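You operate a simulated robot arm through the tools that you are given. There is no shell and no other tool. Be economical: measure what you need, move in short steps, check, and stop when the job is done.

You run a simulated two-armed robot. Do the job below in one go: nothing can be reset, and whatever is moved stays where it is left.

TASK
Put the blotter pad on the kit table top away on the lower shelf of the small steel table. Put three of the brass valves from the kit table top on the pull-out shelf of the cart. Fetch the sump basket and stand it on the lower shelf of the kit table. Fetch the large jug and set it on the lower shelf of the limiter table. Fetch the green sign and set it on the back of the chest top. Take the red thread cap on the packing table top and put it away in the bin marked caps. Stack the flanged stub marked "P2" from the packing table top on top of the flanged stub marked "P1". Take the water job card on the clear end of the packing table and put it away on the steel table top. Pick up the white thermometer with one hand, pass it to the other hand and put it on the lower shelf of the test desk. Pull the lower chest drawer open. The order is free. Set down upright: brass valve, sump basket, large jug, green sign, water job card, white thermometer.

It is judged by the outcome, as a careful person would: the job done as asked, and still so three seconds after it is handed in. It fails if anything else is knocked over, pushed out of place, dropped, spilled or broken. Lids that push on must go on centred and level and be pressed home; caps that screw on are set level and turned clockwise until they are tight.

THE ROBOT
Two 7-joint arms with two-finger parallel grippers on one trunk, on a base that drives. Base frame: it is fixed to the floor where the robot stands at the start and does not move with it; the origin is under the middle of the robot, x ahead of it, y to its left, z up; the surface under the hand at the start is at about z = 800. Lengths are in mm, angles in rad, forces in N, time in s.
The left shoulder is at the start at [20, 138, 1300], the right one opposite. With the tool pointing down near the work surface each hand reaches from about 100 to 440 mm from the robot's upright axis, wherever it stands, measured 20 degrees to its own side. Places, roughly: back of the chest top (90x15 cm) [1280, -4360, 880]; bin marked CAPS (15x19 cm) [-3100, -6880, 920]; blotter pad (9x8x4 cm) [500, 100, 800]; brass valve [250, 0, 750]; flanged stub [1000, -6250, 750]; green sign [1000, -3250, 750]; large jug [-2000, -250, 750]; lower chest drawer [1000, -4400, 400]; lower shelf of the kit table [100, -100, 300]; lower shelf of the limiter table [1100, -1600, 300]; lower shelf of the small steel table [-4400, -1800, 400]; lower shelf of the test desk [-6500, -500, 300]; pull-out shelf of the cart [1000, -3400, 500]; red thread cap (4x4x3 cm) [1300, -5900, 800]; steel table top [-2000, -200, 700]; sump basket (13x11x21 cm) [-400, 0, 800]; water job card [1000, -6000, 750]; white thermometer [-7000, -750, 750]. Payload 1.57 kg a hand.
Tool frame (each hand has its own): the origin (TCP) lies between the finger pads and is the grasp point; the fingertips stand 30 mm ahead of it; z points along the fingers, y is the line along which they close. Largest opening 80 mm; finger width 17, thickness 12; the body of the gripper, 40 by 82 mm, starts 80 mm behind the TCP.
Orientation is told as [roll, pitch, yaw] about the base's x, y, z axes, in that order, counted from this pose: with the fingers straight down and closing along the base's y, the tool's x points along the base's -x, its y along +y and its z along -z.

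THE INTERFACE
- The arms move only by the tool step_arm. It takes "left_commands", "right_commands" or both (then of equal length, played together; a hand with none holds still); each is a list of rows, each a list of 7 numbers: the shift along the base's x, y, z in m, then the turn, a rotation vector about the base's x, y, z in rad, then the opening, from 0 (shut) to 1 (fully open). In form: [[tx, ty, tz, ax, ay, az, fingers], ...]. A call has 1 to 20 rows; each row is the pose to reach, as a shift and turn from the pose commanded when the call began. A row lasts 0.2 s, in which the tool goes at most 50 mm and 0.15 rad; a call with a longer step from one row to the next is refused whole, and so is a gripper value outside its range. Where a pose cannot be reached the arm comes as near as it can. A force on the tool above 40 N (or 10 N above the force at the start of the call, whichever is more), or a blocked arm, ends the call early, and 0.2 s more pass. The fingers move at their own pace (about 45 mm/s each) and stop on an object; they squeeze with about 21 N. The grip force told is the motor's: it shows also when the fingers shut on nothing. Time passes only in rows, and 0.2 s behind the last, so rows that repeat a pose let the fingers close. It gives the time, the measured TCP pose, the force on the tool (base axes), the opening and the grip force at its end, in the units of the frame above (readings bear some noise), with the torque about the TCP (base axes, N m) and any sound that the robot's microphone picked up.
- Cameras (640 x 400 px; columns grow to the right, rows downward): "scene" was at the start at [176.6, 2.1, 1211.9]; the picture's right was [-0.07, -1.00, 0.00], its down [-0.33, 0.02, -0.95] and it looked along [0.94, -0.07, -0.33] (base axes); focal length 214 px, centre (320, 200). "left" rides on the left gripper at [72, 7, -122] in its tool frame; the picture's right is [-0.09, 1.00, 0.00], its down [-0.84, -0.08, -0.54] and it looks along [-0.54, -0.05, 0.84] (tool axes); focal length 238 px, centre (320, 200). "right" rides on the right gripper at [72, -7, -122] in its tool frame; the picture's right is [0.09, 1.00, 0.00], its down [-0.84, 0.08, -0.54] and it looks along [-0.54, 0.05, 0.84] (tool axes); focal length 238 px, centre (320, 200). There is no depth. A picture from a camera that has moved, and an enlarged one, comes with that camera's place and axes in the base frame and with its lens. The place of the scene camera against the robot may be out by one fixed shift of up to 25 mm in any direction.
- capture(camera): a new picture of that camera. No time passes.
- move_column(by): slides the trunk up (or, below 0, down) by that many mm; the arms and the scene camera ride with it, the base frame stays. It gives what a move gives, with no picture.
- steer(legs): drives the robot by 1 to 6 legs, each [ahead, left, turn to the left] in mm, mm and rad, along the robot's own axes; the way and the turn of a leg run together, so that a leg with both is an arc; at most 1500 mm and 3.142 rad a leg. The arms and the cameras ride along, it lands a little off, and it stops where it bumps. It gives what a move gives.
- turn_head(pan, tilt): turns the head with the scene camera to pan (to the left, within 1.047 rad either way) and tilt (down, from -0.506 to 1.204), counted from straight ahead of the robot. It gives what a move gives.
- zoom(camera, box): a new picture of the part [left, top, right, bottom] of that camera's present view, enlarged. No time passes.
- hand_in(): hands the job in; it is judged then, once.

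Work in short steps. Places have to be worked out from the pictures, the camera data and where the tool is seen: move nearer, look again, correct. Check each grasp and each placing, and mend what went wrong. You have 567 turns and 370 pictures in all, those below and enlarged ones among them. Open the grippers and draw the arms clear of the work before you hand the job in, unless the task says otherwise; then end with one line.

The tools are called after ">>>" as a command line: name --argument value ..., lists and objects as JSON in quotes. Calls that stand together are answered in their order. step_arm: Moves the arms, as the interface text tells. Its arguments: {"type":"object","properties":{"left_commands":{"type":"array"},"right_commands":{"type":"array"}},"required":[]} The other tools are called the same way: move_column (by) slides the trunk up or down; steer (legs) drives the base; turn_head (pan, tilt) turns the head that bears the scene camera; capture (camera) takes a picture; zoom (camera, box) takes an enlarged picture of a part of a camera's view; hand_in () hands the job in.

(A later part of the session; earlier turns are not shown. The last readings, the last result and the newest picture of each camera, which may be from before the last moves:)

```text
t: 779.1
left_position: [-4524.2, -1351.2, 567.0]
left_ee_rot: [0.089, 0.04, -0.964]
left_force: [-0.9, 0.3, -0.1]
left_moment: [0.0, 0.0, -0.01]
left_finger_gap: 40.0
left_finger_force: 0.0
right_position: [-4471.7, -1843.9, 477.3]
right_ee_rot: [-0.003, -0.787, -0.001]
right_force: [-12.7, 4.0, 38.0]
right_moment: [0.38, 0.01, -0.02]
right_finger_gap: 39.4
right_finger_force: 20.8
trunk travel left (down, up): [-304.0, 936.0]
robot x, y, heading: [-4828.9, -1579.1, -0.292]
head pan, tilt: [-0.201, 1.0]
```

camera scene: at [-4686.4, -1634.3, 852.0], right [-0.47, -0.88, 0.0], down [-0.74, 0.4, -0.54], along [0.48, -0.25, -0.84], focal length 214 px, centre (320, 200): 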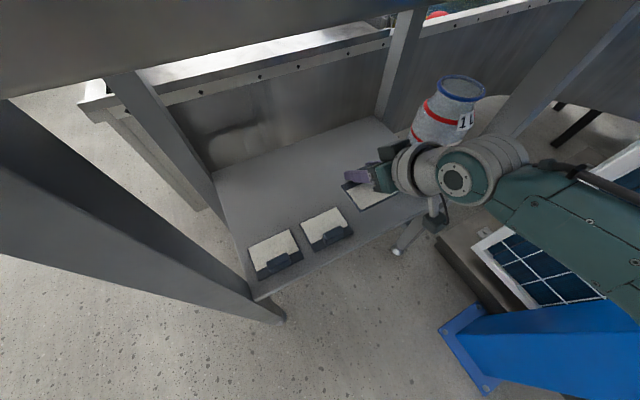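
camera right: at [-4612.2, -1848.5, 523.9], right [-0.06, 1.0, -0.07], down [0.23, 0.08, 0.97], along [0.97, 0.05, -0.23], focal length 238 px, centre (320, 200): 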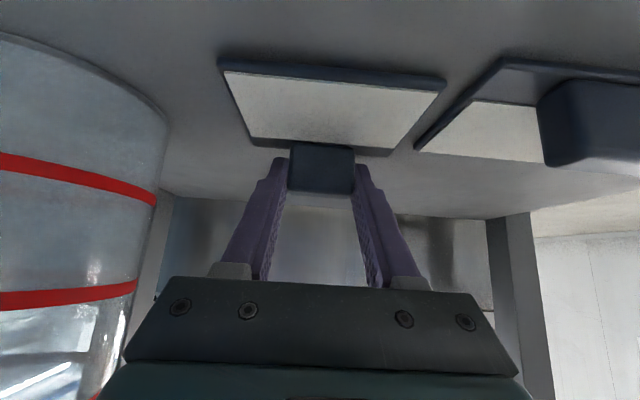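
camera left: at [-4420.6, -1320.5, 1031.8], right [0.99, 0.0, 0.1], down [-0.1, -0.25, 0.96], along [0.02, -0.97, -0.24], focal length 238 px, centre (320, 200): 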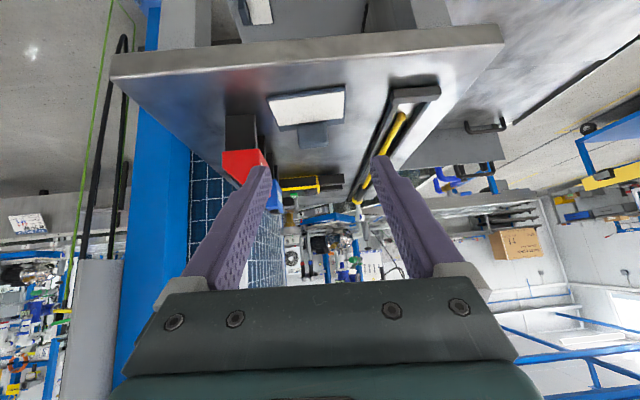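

Seated. Ease up 5 mm, open, rise straight and check.

>>> move_column --by 6

>>> step_arm --right_commands '[[0, 0, 0, 0, 0, 0, 0.55], [0, 0, 0, 0, 0, 0, 0.65], [0, 0, 0, 0, 0, 0, 0.68], [0, 0, 0, 0, 0, 0, 0.68]]'

>>> move_column --by 75

>>> capture --camera "right"

```text
t: 779.6
left_position: [-4523.6, -1349.0, 574.4]
left_ee_rot: [0.09, 0.038, -0.964]
left_force: [1.1, 0.1, 0.3]
left_moment: [0.0, -0.03, 0.0]
left_finger_gap: 39.8
left_finger_force: 0.1
right_position: [-4473.9, -1843.7, 478.2]
right_ee_rot: [-0.004, -0.77, 0.001]
right_force: [0.8, 0.0, 2.9]
right_moment: [0.08, -0.11, -0.03]
right_finger_gap: 39.6
right_finger_force: 21.1
trunk travel left (down, up): [-310.0, 930.0]
robot x, y, heading: [-4830.7, -1585.1, -0.295]
head pan, tilt: [-0.201, 1.0]
```

```text
t: 780.6
left_position: [-4523.0, -1348.3, 573.9]
left_ee_rot: [0.089, 0.038, -0.962]
left_force: [-0.5, 0.0, 0.3]
left_moment: [0.0, 0.0, 0.01]
left_finger_gap: 39.9
left_finger_force: 0.1
right_position: [-4473.0, -1841.6, 479.6]
right_ee_rot: [-0.001, -0.778, 0.002]
right_force: [0.6, -1.2, 0.8]
right_moment: [0.02, -0.02, 0.01]
right_finger_gap: 54.4
right_finger_force: 0.1
trunk travel left (down, up): [-310.0, 930.0]
robot x, y, heading: [-4828.9, -1581.6, -0.293]
head pan, tilt: [-0.201, 1.0]
```

```text
t: 781.7
left_position: [-4522.9, -1349.3, 648.1]
left_ee_rot: [0.091, 0.037, -0.965]
left_force: [0.3, -0.6, -0.7]
left_moment: [-0.01, 0.02, 0.03]
left_finger_gap: 39.9
left_finger_force: 0.1
right_position: [-4473.1, -1841.6, 553.8]
right_ee_rot: [-0.001, -0.774, 0.0]
right_force: [0.0, 0.2, 1.0]
right_moment: [-0.03, 0.01, -0.03]
right_finger_gap: 54.4
right_finger_force: 0.1
trunk travel left (down, up): [-385.0, 855.0]
robot x, y, heading: [-4823.0, -1581.5, -0.295]
head pan, tilt: [-0.201, 1.0]
```

```text
100 pictures are left
camera right: at [-4610.1, -1848.0, 591.3], right [-0.06, 1.0, -0.07], down [0.22, 0.08, 0.97], along [0.97, 0.05, -0.22], focal length 238 px, centre (320, 200)
```

right: 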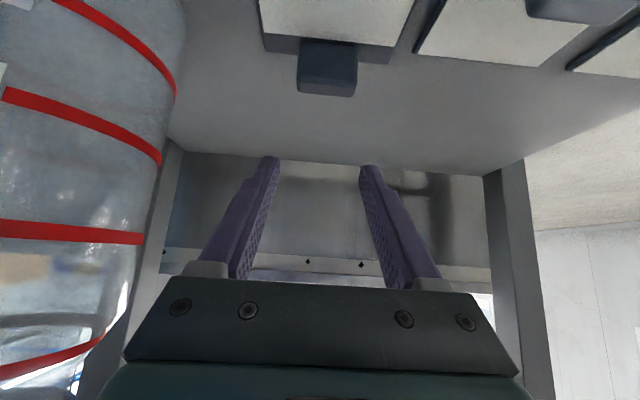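

The pad lies on the shelf beside the others. I back out, raise, and head to the test desk.

>>> steer --legs '[[-260, 20, 0]]'

>>> move_column --by 400

>>> steer --legs '[[-100, 500, 0], [0, 0, 2.6]]'

>>> turn_head --pan 0 --tilt 0.4

>>> capture --camera "scene"

```text
t: 783.0
left_position: [-4634.0, -1295.8, 651.2]
left_ee_rot: [0.093, 0.038, -0.964]
left_force: [0.5, 0.5, -0.5]
left_moment: [-0.02, -0.03, 0.04]
left_finger_gap: 39.8
left_finger_force: 0.1
right_position: [-4583.5, -1789.6, 553.9]
right_ee_rot: [0.004, -0.78, -0.008]
right_force: [0.0, 0.2, -0.4]
right_moment: [-0.01, 0.02, 0.0]
right_finger_gap: 54.2
right_finger_force: 0.1
trunk travel left (down, up): [-385.0, 855.0]
robot x, y, heading: [-4944.6, -1533.0, -0.29]
head pan, tilt: [-0.201, 1.0]
stopped in leg 1: the robot was blocked; the commanded pose is now the measured one
```

```text
t: 785.4
left_position: [-4636.6, -1292.0, 913.1]
left_ee_rot: [0.094, 0.043, -0.962]
left_force: [0.2, -0.5, 1.2]
left_moment: [0.03, -0.01, 0.01]
left_finger_gap: 40.0
left_finger_force: 0.1
right_position: [-4597.2, -1784.9, 801.4]
right_ee_rot: [0.005, -0.737, -0.002]
right_force: [-3.7, 3.2, -3.2]
right_moment: [0.01, -0.1, -0.01]
right_finger_gap: 54.6
right_finger_force: 0.2
trunk travel left (down, up): [-644.0, 596.0]
robot x, y, heading: [-4941.2, -1535.7, -0.288]
head pan, tilt: [-0.201, 1.0]
stopped: the force on the tool passed its limit at 46 N (the readings are from after the stop); the commanded pose is now the measured one
```

```text
t: 787.2
left_position: [-4619.3, -1093.4, 907.6]
left_ee_rot: [0.088, 0.038, -0.968]
left_force: [-0.3, -0.6, 0.6]
left_moment: [-0.02, 0.02, 0.02]
left_finger_gap: 40.0
left_finger_force: 0.1
right_position: [-4591.0, -1601.3, 793.2]
right_ee_rot: [-0.034, -0.703, 0.0]
right_force: [-6.9, -4.4, -0.4]
right_moment: [-0.04, -0.03, -0.06]
right_finger_gap: 48.4
right_finger_force: 0.1
trunk travel left (down, up): [-644.0, 596.0]
robot x, y, heading: [-4923.6, -1326.2, -0.298]
head pan, tilt: [-0.201, 1.0]
stopped in leg 1: the force on the tool passed its limit at 72 N (the readings are from after the stop); the commanded pose is now the measured one
```

```text
t: 788.2
left_position: [-4620.4, -1094.3, 907.4]
left_ee_rot: [0.085, 0.037, -0.968]
left_force: [-0.3, 0.0, 0.8]
left_moment: [0.01, 0.02, -0.02]
left_finger_gap: 39.9
left_finger_force: 0.1
right_position: [-4590.5, -1601.0, 794.6]
right_ee_rot: [-0.033, -0.705, 0.001]
right_force: [-6.7, -9.3, -9.6]
right_moment: [-0.07, -0.18, -0.21]
right_finger_gap: 49.0
right_finger_force: 0.0
trunk travel left (down, up): [-644.0, 596.0]
robot x, y, heading: [-4922.6, -1322.8, -0.29]
head pan, tilt: [0.0, 0.4]
```

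```text
99 pictures are left
camera scene: at [-4756.8, -1372.0, 1174.5], right [-0.29, -0.96, 0.0], down [-0.38, 0.11, -0.92], along [0.88, -0.27, -0.39], focal length 214 px, centre (320, 200)
```

scene: 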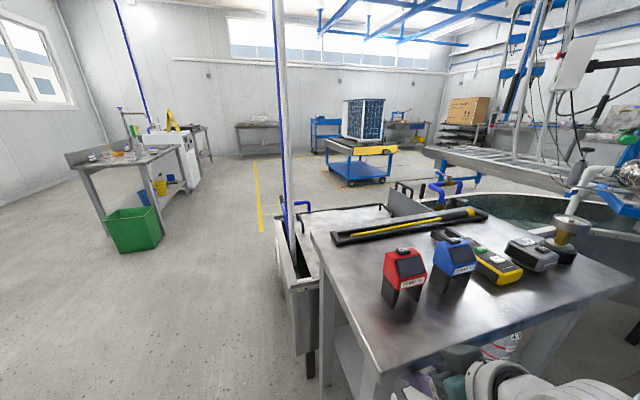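

The back-out was blocked early, and the raised right hand is now under the table top. I lower 60 mm and withdraw straight out in -x.

>>> move_column --by -60

>>> capture --camera "right"

```text
t: 789.2
left_position: [-4616.6, -1093.6, 847.8]
left_ee_rot: [0.089, 0.034, -0.967]
left_force: [-0.4, -0.9, 0.0]
left_moment: [0.0, 0.02, 0.01]
left_finger_gap: 39.7
left_finger_force: 0.1
right_position: [-4587.9, -1601.9, 735.0]
right_ee_rot: [-0.033, -0.709, 0.001]
right_force: [4.7, -8.3, -4.3]
right_moment: [-0.2, 0.01, -0.27]
right_finger_gap: 48.0
right_finger_force: 0.1
trunk travel left (down, up): [-584.0, 656.0]
robot x, y, heading: [-4924.6, -1326.8, -0.292]
head pan, tilt: [0.0, 0.4]
```

```text
98 pictures are left
camera right: at [-4722.3, -1603.3, 781.3], right [-0.05, 1.0, -0.09], down [0.28, 0.1, 0.95], along [0.96, 0.02, -0.29], focal length 238 px, centre (320, 200)
```

right: 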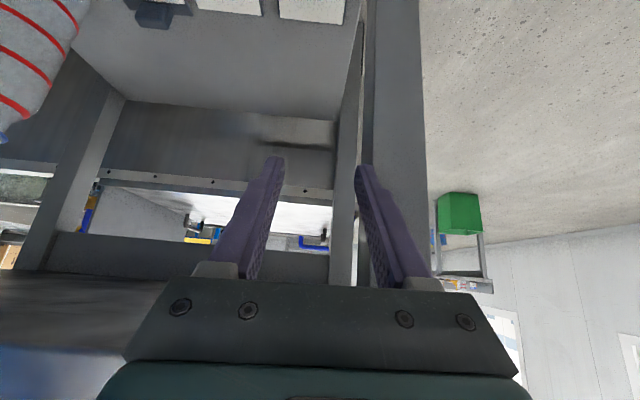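

>>> steer --legs '[[-237, -82, 0]]'

>>> move_column --by 300

>>> turn_head --pan 0 --tilt 0.7

>>> capture --camera "scene"

```text
t: 791.0
left_position: [-4860.7, -1105.4, 847.3]
left_ee_rot: [0.088, 0.037, -0.966]
left_force: [-0.5, 0.0, -0.3]
left_moment: [-0.03, -0.01, -0.01]
left_finger_gap: 40.0
left_finger_force: 0.1
right_position: [-4831.1, -1613.2, 734.9]
right_ee_rot: [-0.03, -0.709, -0.001]
right_force: [0.5, -0.1, 0.2]
right_moment: [-0.01, -0.01, 0.02]
right_finger_gap: 54.4
right_finger_force: 0.0
trunk travel left (down, up): [-584.0, 656.0]
robot x, y, heading: [-5163.7, -1341.8, -0.291]
head pan, tilt: [0.0, 0.4]
```

```text
t: 794.0
left_position: [-4861.0, -1106.3, 1147.4]
left_ee_rot: [0.089, 0.038, -0.966]
left_force: [0.4, -0.8, -0.7]
left_moment: [0.01, 0.01, -0.03]
left_finger_gap: 40.1
left_finger_force: 0.0
right_position: [-4830.4, -1614.0, 1034.9]
right_ee_rot: [-0.03, -0.71, -0.001]
right_force: [0.0, 0.3, 0.2]
right_moment: [0.0, 0.03, -0.01]
right_finger_gap: 54.2
right_finger_force: 0.1
trunk travel left (down, up): [-884.0, 356.0]
robot x, y, heading: [-5165.5, -1339.3, -0.286]
head pan, tilt: [0.0, 0.4]
```

```text
t: 794.8
left_position: [-4862.1, -1106.6, 1148.3]
left_ee_rot: [0.088, 0.036, -0.965]
left_force: [0.5, 0.0, 0.3]
left_moment: [0.0, 0.0, -0.01]
left_finger_gap: 39.8
left_finger_force: 0.0
right_position: [-4830.5, -1613.8, 1035.3]
right_ee_rot: [-0.03, -0.71, 0.001]
right_force: [0.5, -0.8, -0.5]
right_moment: [0.0, -0.02, 0.0]
right_finger_gap: 54.3
right_finger_force: 0.1
trunk travel left (down, up): [-884.0, 356.0]
robot x, y, heading: [-5169.4, -1337.0, -0.293]
head pan, tilt: [0.0, 0.7]
```

```text
97 pictures are left
camera scene: at [-5005.5, -1382.9, 1388.2], right [-0.29, -0.96, 0.0], down [-0.62, 0.18, -0.77], along [0.73, -0.22, -0.64], focal length 214 px, centre (320, 200)
```

scene: 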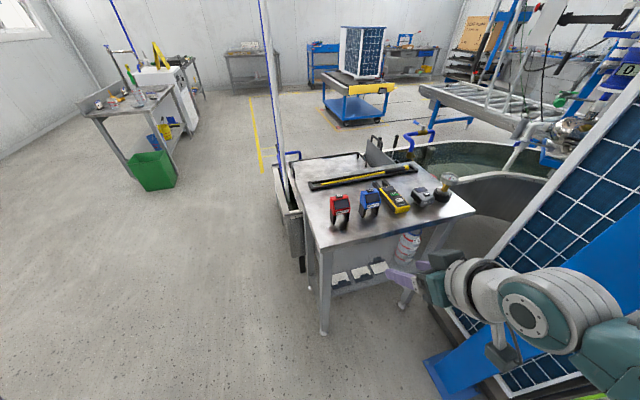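

All is in order there. Now I turn to face -x and look at the test desk.

>>> steer --legs '[[-50, 250, 0], [0, 0, -2.85]]'

>>> turn_head --pan -0.3 --tilt 0.4

>>> capture --camera "scene"

```text
t: 803.2
left_position: [-5361.5, -1403.8, 1148.2]
left_ee_rot: [0.088, 0.036, 2.492]
left_force: [0.6, -0.6, -0.6]
left_moment: [0.0, 0.0, -0.01]
left_finger_gap: 40.3
left_finger_force: 0.0
right_position: [-5547.8, -931.9, 1036.0]
right_ee_rot: [-0.03, -0.711, -2.828]
right_force: [0.0, 0.2, 0.0]
right_moment: [0.01, -0.03, 0.01]
right_finger_gap: 54.2
right_finger_force: 0.0
trunk travel left (down, up): [-884.0, 356.0]
robot x, y, heading: [-5144.1, -1087.2, -3.116]
head pan, tilt: [0.0, 0.7]
```

```text
t: 804.0
left_position: [-5362.1, -1403.7, 1148.4]
left_ee_rot: [0.088, 0.037, 2.492]
left_force: [-0.6, -0.2, -0.1]
left_moment: [0.0, -0.03, 0.02]
left_finger_gap: 40.1
left_finger_force: 0.2
right_position: [-5548.2, -931.5, 1036.0]
right_ee_rot: [-0.031, -0.711, -2.828]
right_force: [0.1, -0.5, -0.1]
right_moment: [0.01, -0.02, -0.02]
right_finger_gap: 54.5
right_finger_force: 0.1
trunk travel left (down, up): [-884.0, 356.0]
robot x, y, heading: [-5146.6, -1087.5, -3.119]
head pan, tilt: [-0.3, 0.4]
```

```text
96 pictures are left
camera scene: at [-5349.1, -1057.2, 1414.9], right [0.27, 0.96, 0.0], down [0.38, -0.11, -0.92], along [-0.89, 0.25, -0.39], focal length 214 px, centre (320, 200)
```

scene: 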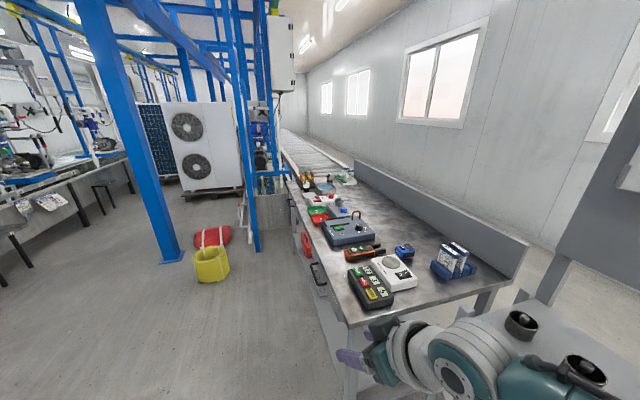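

>>> zoom --camera "scene" --box '[280, 150, 500, 320]'

```text
2.35 times, centred on (390, 235) of scene
camera zoom: at [-5349.1, -1057.2, 1414.9], right [0.27, 0.96, 0.0], down [0.38, -0.11, -0.92], along [-0.89, 0.25, -0.39], focal length 505 px, centre (155, 118)
```

zoom: 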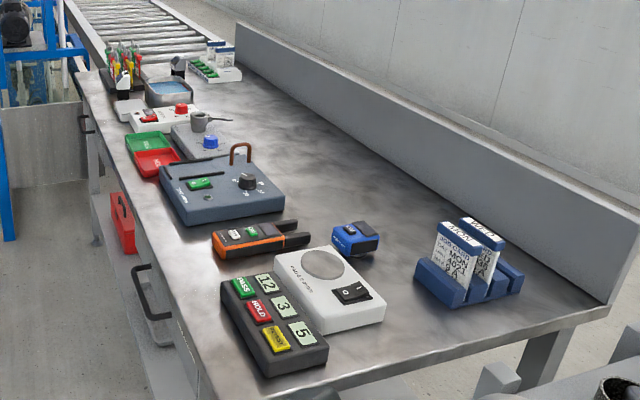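

The white thermometer is at the far end (≈(-6900,-735)). I drive along the desk and face it.

>>> steer --legs '[[1400, 160, 0], [340, 60, 0], [0, 0, -1.58]]'

>>> turn_head --pan 0 --tilt 0.7

>>> capture --camera "scene"

```text
t: 816.8
left_position: [-7194.6, -1121.8, 1147.6]
left_ee_rot: [0.088, 0.037, 0.896]
left_force: [0.6, -0.2, 0.1]
left_moment: [0.03, 0.0, 0.0]
left_finger_gap: 40.0
left_finger_force: 0.1
right_position: [-6718.3, -947.0, 1034.7]
right_ee_rot: [-0.028, -0.71, 1.864]
right_force: [0.0, 0.0, 0.1]
right_moment: [-0.04, 0.0, 0.01]
right_finger_gap: 54.7
right_finger_force: 0.0
trunk travel left (down, up): [-884.0, 356.0]
robot x, y, heading: [-6887.1, -1347.2, 1.568]
head pan, tilt: [-0.3, 0.4]
```

```text
t: 817.6
left_position: [-7194.9, -1121.5, 1147.4]
left_ee_rot: [0.088, 0.038, 0.896]
left_force: [0.6, 0.3, 1.2]
left_moment: [0.03, 0.0, 0.0]
left_finger_gap: 39.9
left_finger_force: 0.0
right_position: [-6718.5, -947.2, 1035.6]
right_ee_rot: [-0.031, -0.709, 1.862]
right_force: [-0.1, 0.6, 0.3]
right_moment: [-0.02, 0.04, 0.01]
right_finger_gap: 54.4
right_finger_force: 0.0
trunk travel left (down, up): [-884.0, 356.0]
robot x, y, heading: [-6883.5, -1347.2, 1.565]
head pan, tilt: [0.0, 0.7]
```

```text
94 pictures are left
camera scene: at [-6901.4, -1153.8, 1388.2], right [1.0, 0.0, 0.0], down [0.0, -0.64, -0.77], along [0.0, 0.77, -0.64], focal length 214 px, centre (320, 200)
```

scene: 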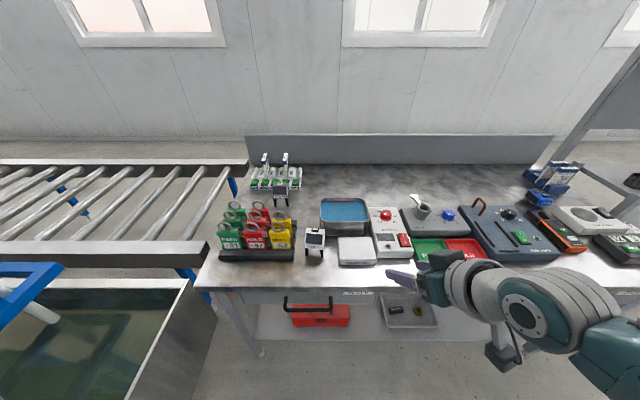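

>>> zoom --camera "scene" --box '[230, 140, 400, 270]'

>>> zoom --camera "scene" --box '[190, 260, 450, 380]'

```text
3.08 times, centred on (315, 205) of scene
camera zoom: at [-6901.4, -1153.8, 1388.2], right [1.0, 0.0, 0.0], down [0.0, -0.64, -0.77], along [0.0, 0.77, -0.64], focal length 660 px, centre (335, 185)
```

zoom: 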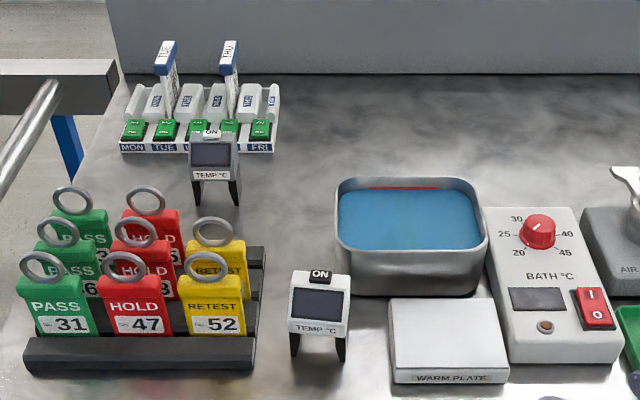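

```text
2.46 times, centred on (320, 320) of scene
camera zoom: at [-6901.4, -1153.8, 1388.2], right [1.0, 0.0, 0.0], down [0.0, -0.64, -0.77], along [0.0, 0.77, -0.64], focal length 528 px, centre (320, -95)
```

zoom: 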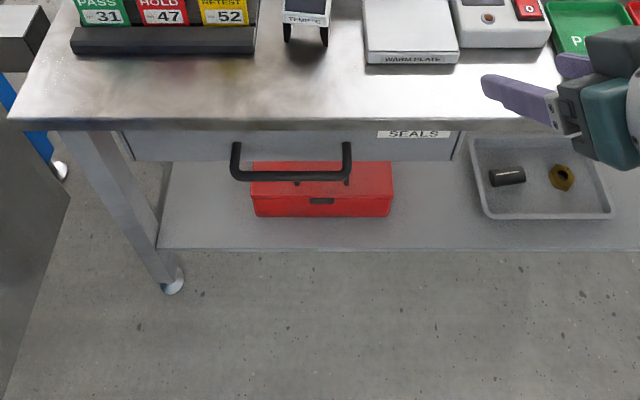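

The white TEMP °C thermometer stands at ≈(-6920,-732), 60 mm wide. The shelf has a free gap at x≈-6705. Plan: left hand top-down picks it, right hand at 45° takes it in the air. I set both hands.

>>> step_arm --left_commands '[[0.03, 0.015, 0, -0.02, 0, 0.11, 0.9], [0.065, 0.03, 0, -0.04, 0, 0.22, 0.9], [0.1, 0.045, 0, -0.06, 0, 0.33, 0.9], [0.135, 0.06, 0, -0.06, 0.02, 0.44, 1], [0.17, 0.075, 0, -0.06, 0.04, 0.56, 1], [0.2, 0.09, 0, -0.06, 0.06, 0.67, 1]]' --right_commands '[[0.02, 0, 0, 0, 0, -0.1, 1], [0.04, 0, 0, 0, 0, -0.2, 1], [0.05, 0, 0, 0, 0, -0.297, 1], [0.05, 0, 0, 0, 0, -0.297, 1], [0.05, 0, 0, 0, 0, -0.297, 1], [0.05, 0, 0, 0, 0, -0.297, 1]]'

>>> steer --legs '[[240, 60, 0]]'

>>> capture --camera "left"

```text
t: 819.2
left_position: [-7032.3, -1035.8, 1140.4]
left_ee_rot: [0.216, 0.114, 1.605]
left_force: [1.0, 0.1, 0.4]
left_moment: [-0.02, 0.01, 0.02]
left_finger_gap: 80.0
left_finger_force: 0.0
right_position: [-6667.5, -947.9, 1034.3]
right_ee_rot: [-0.03, -0.71, 1.563]
right_force: [0.2, 0.7, 0.4]
right_moment: [-0.02, -0.02, -0.01]
right_finger_gap: 79.9
right_finger_force: 0.1
trunk travel left (down, up): [-884.0, 356.0]
robot x, y, heading: [-6887.3, -1347.4, 1.574]
head pan, tilt: [0.0, 0.7]
stopped in row 6 (left hand): the arm was blocked; the commanded pose is now the measured one
```

```text
t: 821.0
left_position: [-7091.7, -794.6, 1141.2]
left_ee_rot: [0.214, 0.115, 1.605]
left_force: [0.6, 0.1, 0.2]
left_moment: [0.0, 0.03, 0.0]
left_finger_gap: 80.2
left_finger_force: 0.0
right_position: [-6726.0, -706.6, 1034.6]
right_ee_rot: [-0.029, -0.709, 1.564]
right_force: [0.6, -0.6, -0.2]
right_moment: [0.02, -0.04, 0.01]
right_finger_gap: 80.1
right_finger_force: 0.0
trunk travel left (down, up): [-884.0, 356.0]
robot x, y, heading: [-6946.5, -1104.5, 1.573]
head pan, tilt: [0.0, 0.7]
```

```text
91 pictures are left
camera left: at [-7068.8, -849.7, 1269.3], right [-0.98, 0.08, 0.2], down [0.16, 0.9, 0.41], along [-0.14, 0.44, -0.89], focal length 238 px, centre (320, 200)
```

left: 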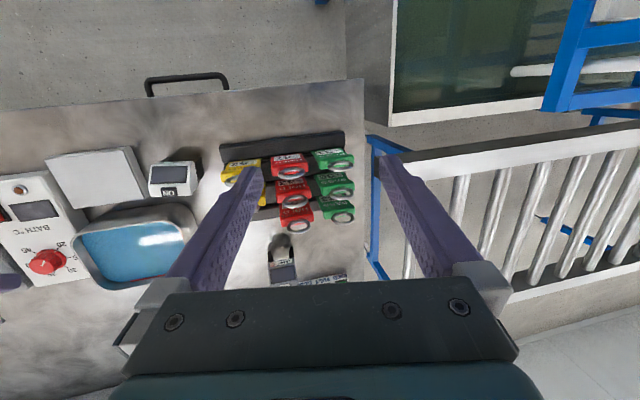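

I level the left hand while lowering it a bit, then shift the robot right so it is above the thermometer.

>>> step_arm --left_commands '[[0.01, 0, -0.04, 0.04, -0.07, 0, 1], [0.02, 0, -0.08, 0.08, -0.14, 0, 1], [0.03, 0.0, -0.1, 0.12, -0.21, 0, 1]]'

>>> steer --legs '[[40, -140, 0]]'

>>> capture --camera "left"

```text
t: 821.8
left_position: [-7058.9, -794.9, 1040.6]
left_ee_rot: [-0.002, 0.002, 1.591]
left_force: [-0.7, -0.2, -0.4]
left_moment: [0.01, 0.01, -0.04]
left_finger_gap: 79.9
left_finger_force: 0.1
right_position: [-6725.8, -706.1, 1034.1]
right_ee_rot: [-0.03, -0.71, 1.565]
right_force: [-0.5, -0.2, 0.7]
right_moment: [-0.02, -0.01, -0.03]
right_finger_gap: 80.0
right_finger_force: 0.0
trunk travel left (down, up): [-884.0, 356.0]
robot x, y, heading: [-6941.0, -1106.0, 1.571]
head pan, tilt: [0.0, 0.7]
```

```text
t: 823.2
left_position: [-6917.5, -754.2, 1042.8]
left_ee_rot: [-0.001, 0.001, 1.591]
left_force: [-0.4, -0.7, 0.7]
left_moment: [-0.03, -0.02, 0.02]
left_finger_gap: 80.0
left_finger_force: 0.1
right_position: [-6584.9, -666.7, 1032.1]
right_ee_rot: [-0.03, -0.708, 1.563]
right_force: [0.3, 0.4, -0.1]
right_moment: [0.0, 0.01, -0.01]
right_finger_gap: 79.9
right_finger_force: 0.1
trunk travel left (down, up): [-884.0, 356.0]
robot x, y, heading: [-6801.3, -1065.3, 1.569]
head pan, tilt: [0.0, 0.7]
```

```text
90 pictures are left
camera left: at [-6923.0, -824.9, 1164.5], right [-1.0, 0.07, 0.0], down [0.06, 0.84, 0.54], along [0.04, 0.54, -0.84], focal length 238 px, centre (320, 200)
```

left: 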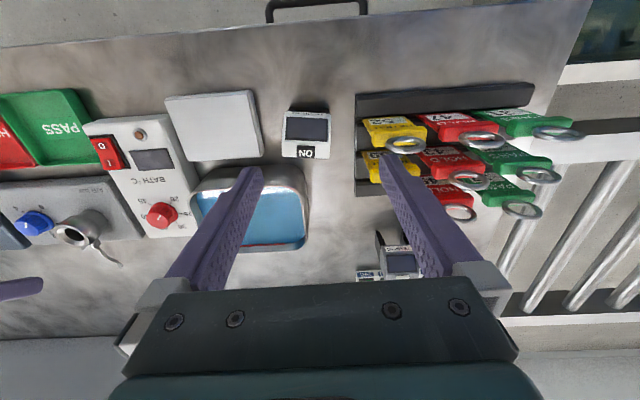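

>>> zoom --camera "left" --box '[260, 80, 360, 180]'

```text
4.00 times, centred on (310, 130) of left
camera zoom: at [-6923.0, -824.9, 1164.5], right [-1.0, 0.07, 0.0], down [0.06, 0.84, 0.54], along [0.04, 0.54, -0.84], focal length 953 px, centre (360, 480)
```

zoom: 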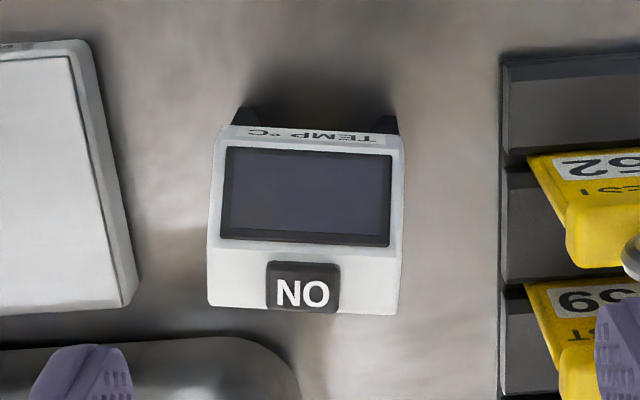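

Thermometer centre x≈-6900, top z≈902, y≈-727. I lower the column 100 (raising the right hand), then descend with the left.

>>> step_arm --left_commands '[[0.008, 0.012, 0, 0, 0, 0, 0.9], [0.017, 0.027, 0, 0, 0, -0.02, 0.9], [0.017, 0.027, 0, 0, 0, -0.02, 0.9]]' --right_commands '[[0.02, -0.03, 0.03, 0, 0, 0, 1], [0.04, -0.06, 0.06, 0, 0, 0, 1], [0.05, -0.08, 0.08, 0, 0, 0, 1]]'

>>> move_column --by -100

>>> capture --camera "left"

```text
t: 824.0
left_position: [-6900.3, -728.6, 1042.0]
left_ee_rot: [-0.001, 0.0, 1.574]
left_force: [0.6, -0.3, 1.2]
left_moment: [0.0, -0.05, 0.03]
left_finger_gap: 71.9
left_finger_force: 0.0
right_position: [-6535.7, -745.3, 1113.3]
right_ee_rot: [-0.03, -0.709, 1.562]
right_force: [0.0, -0.1, 0.1]
right_moment: [-0.01, 0.02, 0.0]
right_finger_gap: 80.2
right_finger_force: 0.0
trunk travel left (down, up): [-884.0, 356.0]
robot x, y, heading: [-6802.3, -1067.3, 1.569]
head pan, tilt: [0.0, 0.7]
```

```text
t: 825.3
left_position: [-6900.5, -726.8, 943.0]
left_ee_rot: [0.0, -0.001, 1.571]
left_force: [-0.1, -0.2, 0.7]
left_moment: [-0.01, -0.01, 0.02]
left_finger_gap: 71.8
left_finger_force: 0.2
right_position: [-6537.0, -743.7, 1013.5]
right_ee_rot: [-0.03, -0.709, 1.563]
right_force: [0.0, 0.3, 0.0]
right_moment: [0.01, 0.01, -0.02]
right_finger_gap: 80.1
right_finger_force: 0.0
trunk travel left (down, up): [-784.0, 456.0]
robot x, y, heading: [-6804.8, -1068.3, 1.568]
head pan, tilt: [0.0, 0.7]
```

```text
88 pictures are left
camera left: at [-6906.8, -798.3, 1064.5], right [-1.0, 0.09, 0.0], down [0.08, 0.84, 0.54], along [0.05, 0.54, -0.84], focal length 238 px, centre (320, 200)
```

left: 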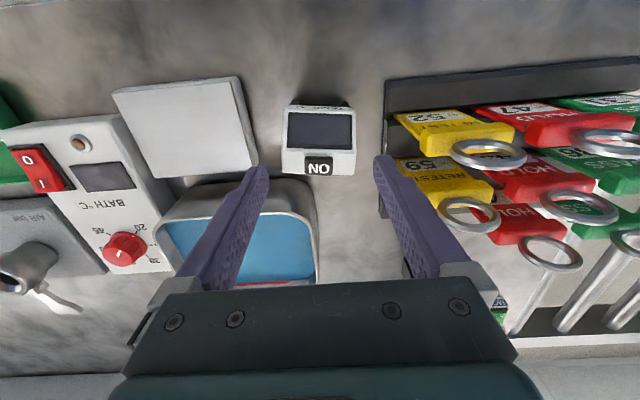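

Aligned (top z≈901). Descend 45 mm and close.

>>> step_arm --left_commands '[[0, 0, -0.02, 0, 0, 0, 0.88], [0, 0, -0.04, 0, 0, 0, 0.88], [0, 0, -0.046, 0, 0, 0, 0.88], [0, 0, -0.046, 0, 0, 0, 0.6], [0, 0, -0.046, 0, 0, 0, 0.5], [0, 0, -0.046, 0, 0, 0, 0.4], [0, 0, -0.046, 0, 0, 0, 0.4], [0, 0, -0.046, 0, 0, 0, 0.4]]'

>>> move_column --by 150

>>> steer --legs '[[-330, 0, 0]]'

>>> capture --camera "left"

>>> capture --camera "scene"

```text
t: 827.1
left_position: [-6902.5, -728.7, 894.4]
left_ee_rot: [0.0, 0.0, 1.573]
left_force: [1.4, 0.2, -0.3]
left_moment: [0.06, -0.01, 0.02]
left_finger_gap: 59.1
left_finger_force: 21.0
right_position: [-6536.0, -744.2, 1014.1]
right_ee_rot: [-0.03, -0.708, 1.564]
right_force: [0.5, 0.2, -0.5]
right_moment: [0.01, 0.01, -0.01]
right_finger_gap: 79.9
right_finger_force: 0.1
trunk travel left (down, up): [-784.0, 456.0]
robot x, y, heading: [-6803.5, -1066.9, 1.566]
head pan, tilt: [0.0, 0.7]
```

```text
t: 828.9
left_position: [-6902.5, -728.7, 1045.1]
left_ee_rot: [0.002, 0.002, 1.572]
left_force: [-1.3, 0.0, -2.3]
left_moment: [0.01, 0.01, 0.0]
left_finger_gap: 59.0
left_finger_force: 21.1
right_position: [-6535.5, -743.2, 1163.3]
right_ee_rot: [-0.03, -0.708, 1.563]
right_force: [-0.1, -0.4, 0.2]
right_moment: [0.02, 0.0, -0.02]
right_finger_gap: 79.9
right_finger_force: 0.1
trunk travel left (down, up): [-934.0, 306.0]
robot x, y, heading: [-6801.7, -1066.0, 1.572]
head pan, tilt: [0.0, 0.7]
```

```text
t: 831.1
left_position: [-6902.5, -1062.2, 1045.0]
left_ee_rot: [0.002, 0.0, 1.567]
left_force: [-0.5, -1.4, -1.9]
left_moment: [0.02, 0.01, -0.01]
left_finger_gap: 58.9
left_finger_force: 20.8
right_position: [-6535.9, -1079.7, 1162.9]
right_ee_rot: [-0.031, -0.71, 1.558]
right_force: [0.7, -0.3, -0.9]
right_moment: [-0.01, -0.02, 0.02]
right_finger_gap: 79.9
right_finger_force: 0.0
trunk travel left (down, up): [-934.0, 306.0]
robot x, y, heading: [-6800.2, -1403.2, 1.562]
head pan, tilt: [0.0, 0.7]
```

```text
87 pictures are left
camera left: at [-6907.7, -1133.5, 1167.5], right [-1.0, 0.1, 0.0], down [0.08, 0.84, 0.54], along [0.05, 0.54, -0.84], focal length 238 px, centre (320, 200)
```

left: 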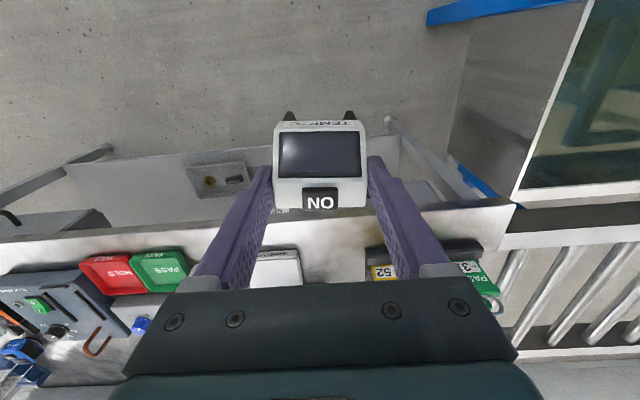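

```text
86 pictures are left
camera scene: at [-6818.3, -1208.6, 1438.1], right [1.0, -0.01, 0.0], down [0.0, -0.64, -0.76], along [0.01, 0.76, -0.64], focal length 214 px, centre (320, 200)
```

scene: 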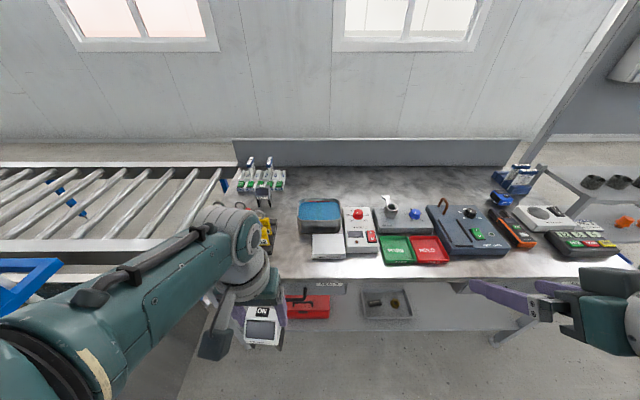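

Thermometer held (59 mm). For the pass I move the left hand to the middle/forward and bring the right hand, tilted nearly horizontal, to a point behind it.

>>> step_arm --left_commands '[[0.03, 0.015, 0, 0, 0, 0, 0.4], [0.06, 0.03, 0, 0, 0, 0, 0.4], [0.09, 0.045, 0, 0, 0, 0, 0.4], [0.12, 0.06, 0, 0, 0, 0, 0.4], [0.12, 0.06, 0, 0, 0, 0, 0.4], [0.12, 0.06, 0, 0, 0, 0, 0.4], [0.12, 0.06, 0, 0, 0, 0, 0.4]]' --right_commands '[[0, 0, -0.03, 0.1, 0, 0, 1], [0, 0, -0.06, 0.2, 0, 0, 1], [-0.03, -0.01, -0.09, 0.3, 0, 0, 1], [-0.06, -0.02, -0.11, 0.4, 0, 0, 1], [-0.1, -0.03, -0.13, 0.4, 0, 0, 1], [-0.14, -0.036, -0.13, 0.4, 0, 0, 1], [-0.18, -0.036, -0.13, 0.4, 0, 0, 1]]'

>>> capture --camera "right"

>>> capture --camera "scene"

```text
t: 832.7
left_position: [-6823.6, -1053.5, 1079.1]
left_ee_rot: [0.021, 0.002, 1.579]
left_force: [0.2, 0.7, -2.2]
left_moment: [0.01, 0.02, 0.0]
left_finger_gap: 58.4
left_finger_force: 21.2
left hand out of reach, approached as far as the arm can: row 1, 2, 3, 4, 5, 6, 7
right_position: [-6693.8, -1121.2, 1027.6]
right_ee_rot: [-0.124, -1.103, 1.658]
right_force: [-1.0, 0.6, 0.3]
right_moment: [-0.01, -0.01, -0.01]
right_finger_gap: 80.0
right_finger_force: 0.1
trunk travel left (down, up): [-934.0, 306.0]
robot x, y, heading: [-6802.1, -1400.7, 1.563]
head pan, tilt: [0.0, 0.7]
```

```text
85 pictures are left
camera right: at [-6690.9, -1261.2, 1019.2], right [-0.99, -0.02, -0.14], down [-0.14, -0.11, 0.99], along [-0.03, 0.99, 0.1], focal length 238 px, centre (320, 200)
```

right: 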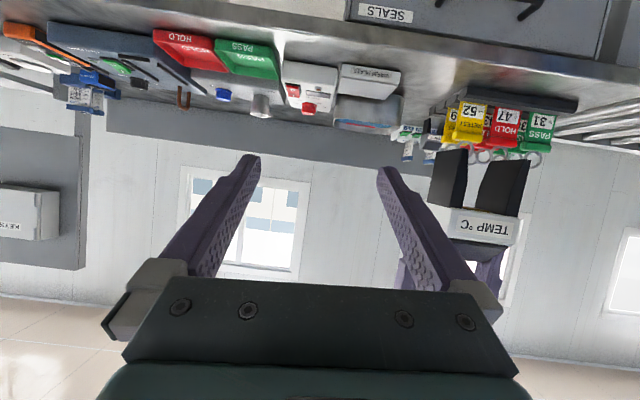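

```text
84 pictures are left
camera scene: at [-6815.6, -1208.1, 1439.4], right [1.0, -0.04, 0.0], down [-0.02, -0.63, -0.77], along [0.03, 0.77, -0.63], focal length 214 px, centre (320, 200)
```

scene: 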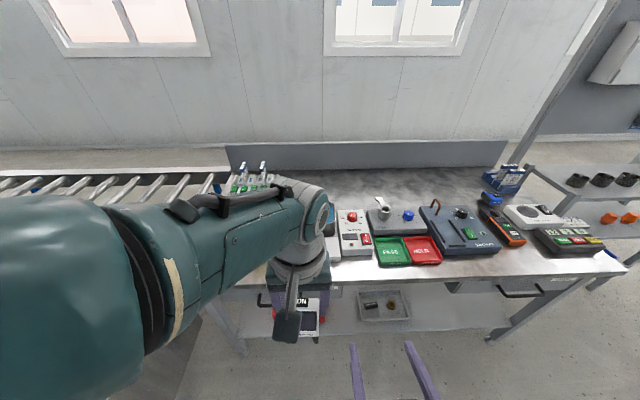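

The body is short (50 mm) with two legs below; the right hand will take it by the legs. I bring the right hand behind the legs first.

>>> step_arm --right_commands '[[-0.03, -0.02, -0.005, 0, 0.03, 0, 1], [-0.07, -0.025, -0.01, 0, 0.056, 0, 1], [-0.11, -0.025, -0.012, 0, 0.056, 0, 1], [-0.131, -0.025, -0.012, 0, 0.056, 0, 1]]'

>>> capture --camera "right"

```text
t: 833.9
left_position: [-6824.7, -1049.8, 1079.4]
left_ee_rot: [0.022, -0.002, 1.587]
left_force: [-0.4, -0.3, -1.0]
left_moment: [0.01, 0.0, 0.01]
left_finger_gap: 58.2
left_finger_force: 21.3
right_position: [-6740.2, -1138.4, 1036.3]
right_ee_rot: [-0.201, -1.116, 1.71]
right_force: [0.0, 0.9, -0.7]
right_moment: [0.02, -0.03, 0.01]
right_finger_gap: 79.8
right_finger_force: 0.1
right hand out of reach, approached as far as the arm can: row 2, 3, 4
trunk travel left (down, up): [-934.0, 306.0]
robot x, y, heading: [-6803.9, -1403.5, 1.568]
head pan, tilt: [0.0, 0.7]
stopped in row 4 (right hand): the arm was blocked; the commanded pose is now the measured one
```

```text
83 pictures are left
camera right: at [-6738.8, -1277.9, 1026.1], right [-0.99, 0.0, -0.17], down [-0.17, -0.12, 0.98], along [-0.02, 0.99, 0.12], focal length 238 px, centre (320, 200)
```

right: 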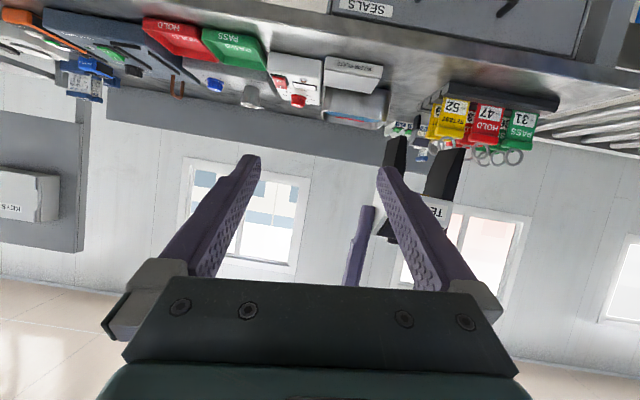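

The right arm cannot reach straight across. I turn the left hand (thermometer) +0.6 rad and point the right hand diagonally toward it.

>>> step_arm --left_commands '[[0, 0, 0, 0, 0, 0.15, 0.4], [0, 0, 0, 0, 0, 0.3, 0.4], [0, 0, 0, 0, 0, 0.45, 0.4], [0, 0, 0, 0, 0, 0.58, 0.4]]' --right_commands '[[0, 0, 0, 0, 0, 0.12, 1], [0, -0.01, 0, 0, 0, 0.24, 1], [0.01, -0.01, -0.005, 0, 0, 0.36, 1], [0.01, -0.015, -0.008, 0, 0.03, 0.46, 1]]'

>>> capture --camera "right"

```text
t: 834.9
left_position: [-6823.3, -1050.8, 1081.9]
left_ee_rot: [0.016, -0.002, 2.168]
left_force: [0.1, -0.5, -2.2]
left_moment: [0.01, -0.03, 0.01]
left_finger_gap: 58.2
left_finger_force: 21.2
right_position: [-6737.1, -1153.1, 1031.8]
right_ee_rot: [-0.108, -1.124, 2.088]
right_force: [-0.2, -0.1, 0.9]
right_moment: [0.04, -0.01, -0.04]
right_finger_gap: 80.0
right_finger_force: 0.0
trunk travel left (down, up): [-934.0, 306.0]
robot x, y, heading: [-6803.5, -1402.2, 1.563]
head pan, tilt: [0.0, 0.7]
```

```text
82 pictures are left
camera right: at [-6673.5, -1277.6, 1019.7], right [-0.89, -0.44, -0.13], down [-0.06, -0.17, 0.98], along [-0.46, 0.88, 0.12], focal length 238 px, centre (320, 200)
```

right: 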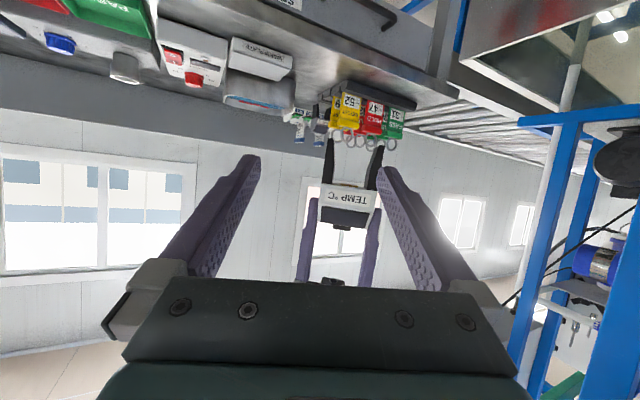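

The thermometer faces the right hand. I align laterally 30 mm, then advance ~100 mm onto the legs.

>>> step_arm --right_commands '[[-0.014, -0.006, -0.008, 0, 0, 0, 1], [-0.028, -0.012, -0.016, 0, 0, 0, 1], [-0.04, 0.015, -0.018, 0, 0, 0, 1], [-0.053, 0.04, -0.018, 0, 0, 0, 1]]'

>>> capture --camera "right"

```text
t: 835.9
left_position: [-6822.0, -1052.3, 1081.1]
left_ee_rot: [0.017, -0.002, 2.164]
left_force: [-0.2, -0.4, -1.8]
left_moment: [0.02, 0.02, -0.01]
left_finger_gap: 58.3
left_finger_force: 20.8
right_position: [-6786.6, -1112.9, 1030.5]
right_ee_rot: [-0.109, -1.123, 2.086]
right_force: [0.5, -0.5, -0.7]
right_moment: [0.0, 0.0, 0.02]
right_finger_gap: 79.8
right_finger_force: 0.1
right hand out of reach, approached as far as the arm can: row 3, 4
trunk travel left (down, up): [-934.0, 306.0]
robot x, y, heading: [-6804.5, -1402.7, 1.561]
head pan, tilt: [0.0, 0.7]
```

```text
81 pictures are left
camera right: at [-6722.4, -1237.1, 1018.0], right [-0.89, -0.44, -0.13], down [-0.06, -0.17, 0.98], along [-0.45, 0.88, 0.12], focal length 238 px, centre (320, 200)
```

right: 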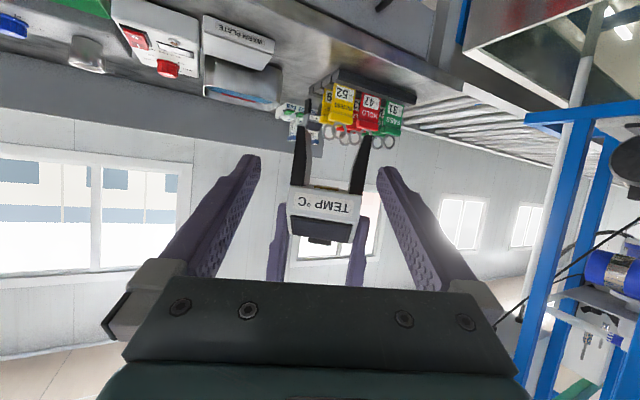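

The right arm is at its limit; the left hand now brings the thermometer the remaining ~55 mm to it.

>>> step_arm --left_commands '[[0.009, -0.017, 0.006, 0, 0, 0, 0.4], [0.018, -0.034, 0.012, 0, 0, 0, 0.4], [0.026, -0.05, 0.014, 0, 0, 0, 0.4]]'

>>> capture --camera "right"

```text
t: 836.9
left_position: [-6900.3, -1037.6, 1069.5]
left_ee_rot: [0.074, -0.057, 2.289]
left_force: [-0.7, -0.7, -2.5]
left_moment: [0.0, 0.01, -0.03]
left_finger_gap: 58.2
left_finger_force: 20.8
left hand out of reach, approached as far as the arm can: row 1, 2, 3
right_position: [-6786.7, -1112.9, 1029.8]
right_ee_rot: [-0.11, -1.122, 2.088]
right_force: [0.8, -0.1, -0.4]
right_moment: [0.02, 0.0, 0.0]
right_finger_gap: 79.8
right_finger_force: 0.0
trunk travel left (down, up): [-934.0, 306.0]
robot x, y, heading: [-6804.4, -1400.1, 1.561]
head pan, tilt: [0.0, 0.7]
stopped in row 3 (left hand): the arm was blocked; the commanded pose is now the measured one
```

```text
80 pictures are left
camera right: at [-6722.3, -1237.1, 1018.0], right [-0.89, -0.44, -0.13], down [-0.06, -0.17, 0.98], along [-0.45, 0.88, 0.12], focal length 238 px, centre (320, 200)
```

right: 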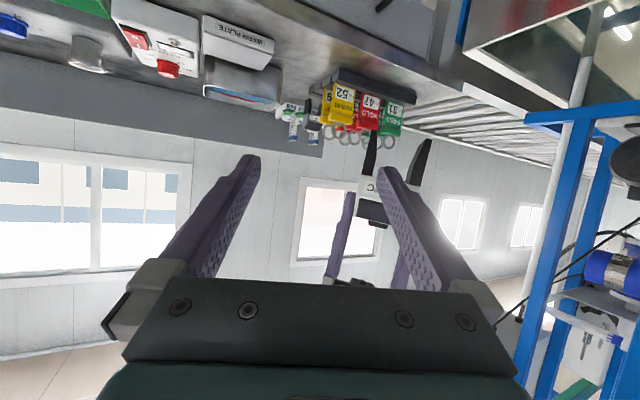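

I test whether the right hand can reach further inward with a steeper (45°) tool.

>>> step_arm --right_commands '[[0, 0, 0, -0.11, 0, 0, 1], [0, 0.01, 0, -0.22, 0, 0, 1], [-0.01, 0.03, 0, -0.33, 0, 0, 1], [-0.02, 0.06, 0, -0.33, 0, 0, 1], [-0.03, 0.09, 0, -0.33, 0, 0, 1]]' --left_commands '[[0, 0, 0.01, -0.03, 0.02, -0.1, 0.4], [0, 0, 0.02, -0.06, 0.05, -0.2, 0.4], [0, 0.01, 0.03, -0.07, 0.06, -0.3, 0.4], [0, 0.02, 0.03, -0.07, 0.06, -0.4, 0.4], [0, 0.02, 0.03, -0.07, 0.06, -0.4, 0.4]]'

>>> capture --camera "right"

```text
t: 838.0
left_position: [-6900.6, -1025.4, 1098.2]
left_ee_rot: [0.167, -0.022, 1.877]
left_force: [-0.4, -0.6, -3.1]
left_moment: [0.03, -0.04, 0.0]
left_finger_gap: 58.1
left_finger_force: 21.1
left hand out of reach, approached as far as the arm can: row 4, 5
right_position: [-6808.7, -1026.3, 1033.5]
right_ee_rot: [0.128, -0.818, 1.891]
right_force: [0.7, 0.7, -0.5]
right_moment: [0.01, 0.0, 0.0]
right_finger_gap: 80.0
right_finger_force: 0.1
right hand out of reach, approached as far as the arm can: row 1, 2, 3, 4, 5
trunk travel left (down, up): [-934.0, 306.0]
robot x, y, heading: [-6801.6, -1398.4, 1.564]
head pan, tilt: [0.0, 0.7]
```

```text
79 pictures are left
camera right: at [-6745.9, -1147.3, 1064.0], right [-0.89, -0.46, 0.02], down [-0.06, 0.16, 0.99], along [-0.45, 0.87, -0.17], focal length 238 px, centre (320, 200)
```

right: 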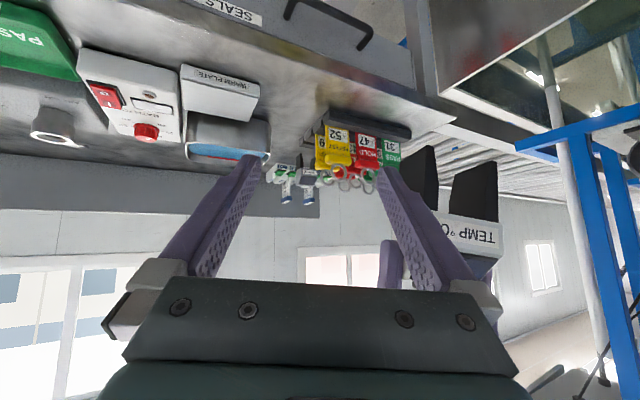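

The right hand can reach the middle with a 45° tool. It backs off now and the left brings the thermometer there, turned to match.

>>> step_arm --right_commands '[[0.02, -0.04, 0, 0.01, -0.02, 0, 1], [0.04, -0.08, 0, 0.02, -0.05, 0, 1], [0.06, -0.115, 0, 0.035, -0.08, 0, 1], [0.06, -0.115, 0, 0.035, -0.08, 0, 1], [0.06, -0.115, 0, 0.035, -0.08, 0, 1], [0.06, -0.115, 0, 0.035, -0.08, 0, 1]]' --left_commands '[[0, 0, 0, 0, 0, 0, 0.4], [0, 0, 0, 0, 0, 0, 0.4], [0.02, -0.007, -0.004, 0.015, -0.04, 0.03, 0.4], [0.04, -0.014, -0.008, 0.03, -0.08, 0.06, 0.4], [0.06, -0.02, -0.012, 0.04, -0.12, 0.09, 0.4], [0.078, -0.027, -0.014, 0.05, -0.159, 0.11, 0.4]]'

>>> capture --camera "right"

```text
t: 839.5
left_position: [-6821.6, -1053.6, 1085.9]
left_ee_rot: [0.001, -0.011, 1.99]
left_force: [-0.4, 1.8, -2.2]
left_moment: [-0.01, 0.02, 0.01]
left_finger_gap: 58.0
left_finger_force: 21.5
right_position: [-6750.0, -1139.3, 1031.2]
right_ee_rot: [0.002, -0.824, 1.985]
right_force: [-0.9, 0.1, -0.2]
right_moment: [-0.03, -0.01, 0.01]
right_finger_gap: 79.9
right_finger_force: 0.2
trunk travel left (down, up): [-934.0, 306.0]
robot x, y, heading: [-6805.1, -1404.7, 1.562]
head pan, tilt: [0.0, 0.7]
```

```text
78 pictures are left
camera right: at [-6688.8, -1263.4, 1062.2], right [-0.89, -0.46, -0.07], down [-0.14, 0.12, 0.98], along [-0.44, 0.88, -0.17], focal length 238 px, centre (320, 200)
```

right: 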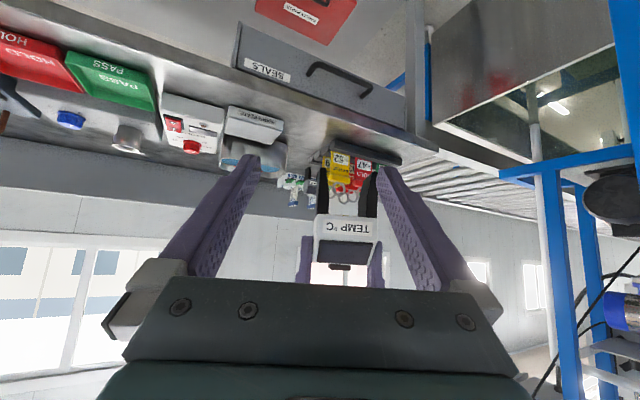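

Both hands are aligned. Advance the right hand onto the legs in two stages and close.

>>> step_arm --right_commands '[[-0.011, -0.005, -0.006, 0, 0, 0, 1], [-0.021, -0.011, -0.012, 0, 0, 0, 1], [-0.035, 0.016, -0.013, 0, 0, 0, 1], [-0.048, 0.044, -0.013, 0, 0, 0, 1], [-0.06, 0.068, -0.013, 0, 0, 0, 1]]'

>>> capture --camera "right"

```text
t: 840.6
left_position: [-6822.1, -1052.3, 1085.9]
left_ee_rot: [-0.001, -0.014, 1.992]
left_force: [4.1, 3.3, -1.4]
left_moment: [0.26, -0.25, 0.03]
left_finger_gap: 58.1
left_finger_force: 21.1
right_position: [-6800.5, -1074.4, 1014.6]
right_ee_rot: [-0.02, -0.811, 2.006]
right_force: [-2.8, -2.3, -1.0]
right_moment: [-0.04, -0.02, 0.07]
right_finger_gap: 80.0
right_finger_force: 0.1
trunk travel left (down, up): [-934.0, 306.0]
robot x, y, heading: [-6803.7, -1402.2, 1.564]
head pan, tilt: [0.0, 0.7]
```

```text
77 pictures are left
camera right: at [-6738.3, -1197.5, 1045.8], right [-0.88, -0.46, -0.08], down [-0.16, 0.13, 0.98], along [-0.44, 0.88, -0.19], focal length 238 px, centre (320, 200)
```

right: 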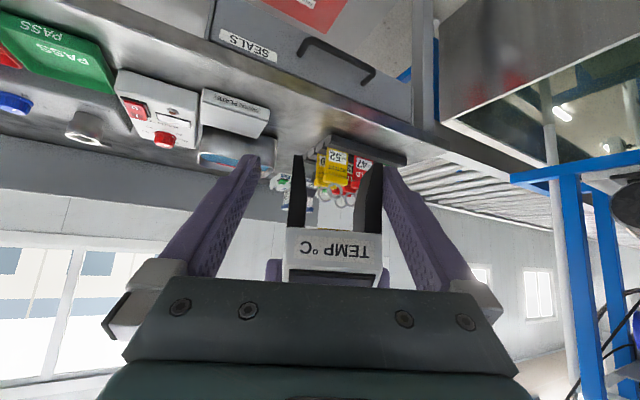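

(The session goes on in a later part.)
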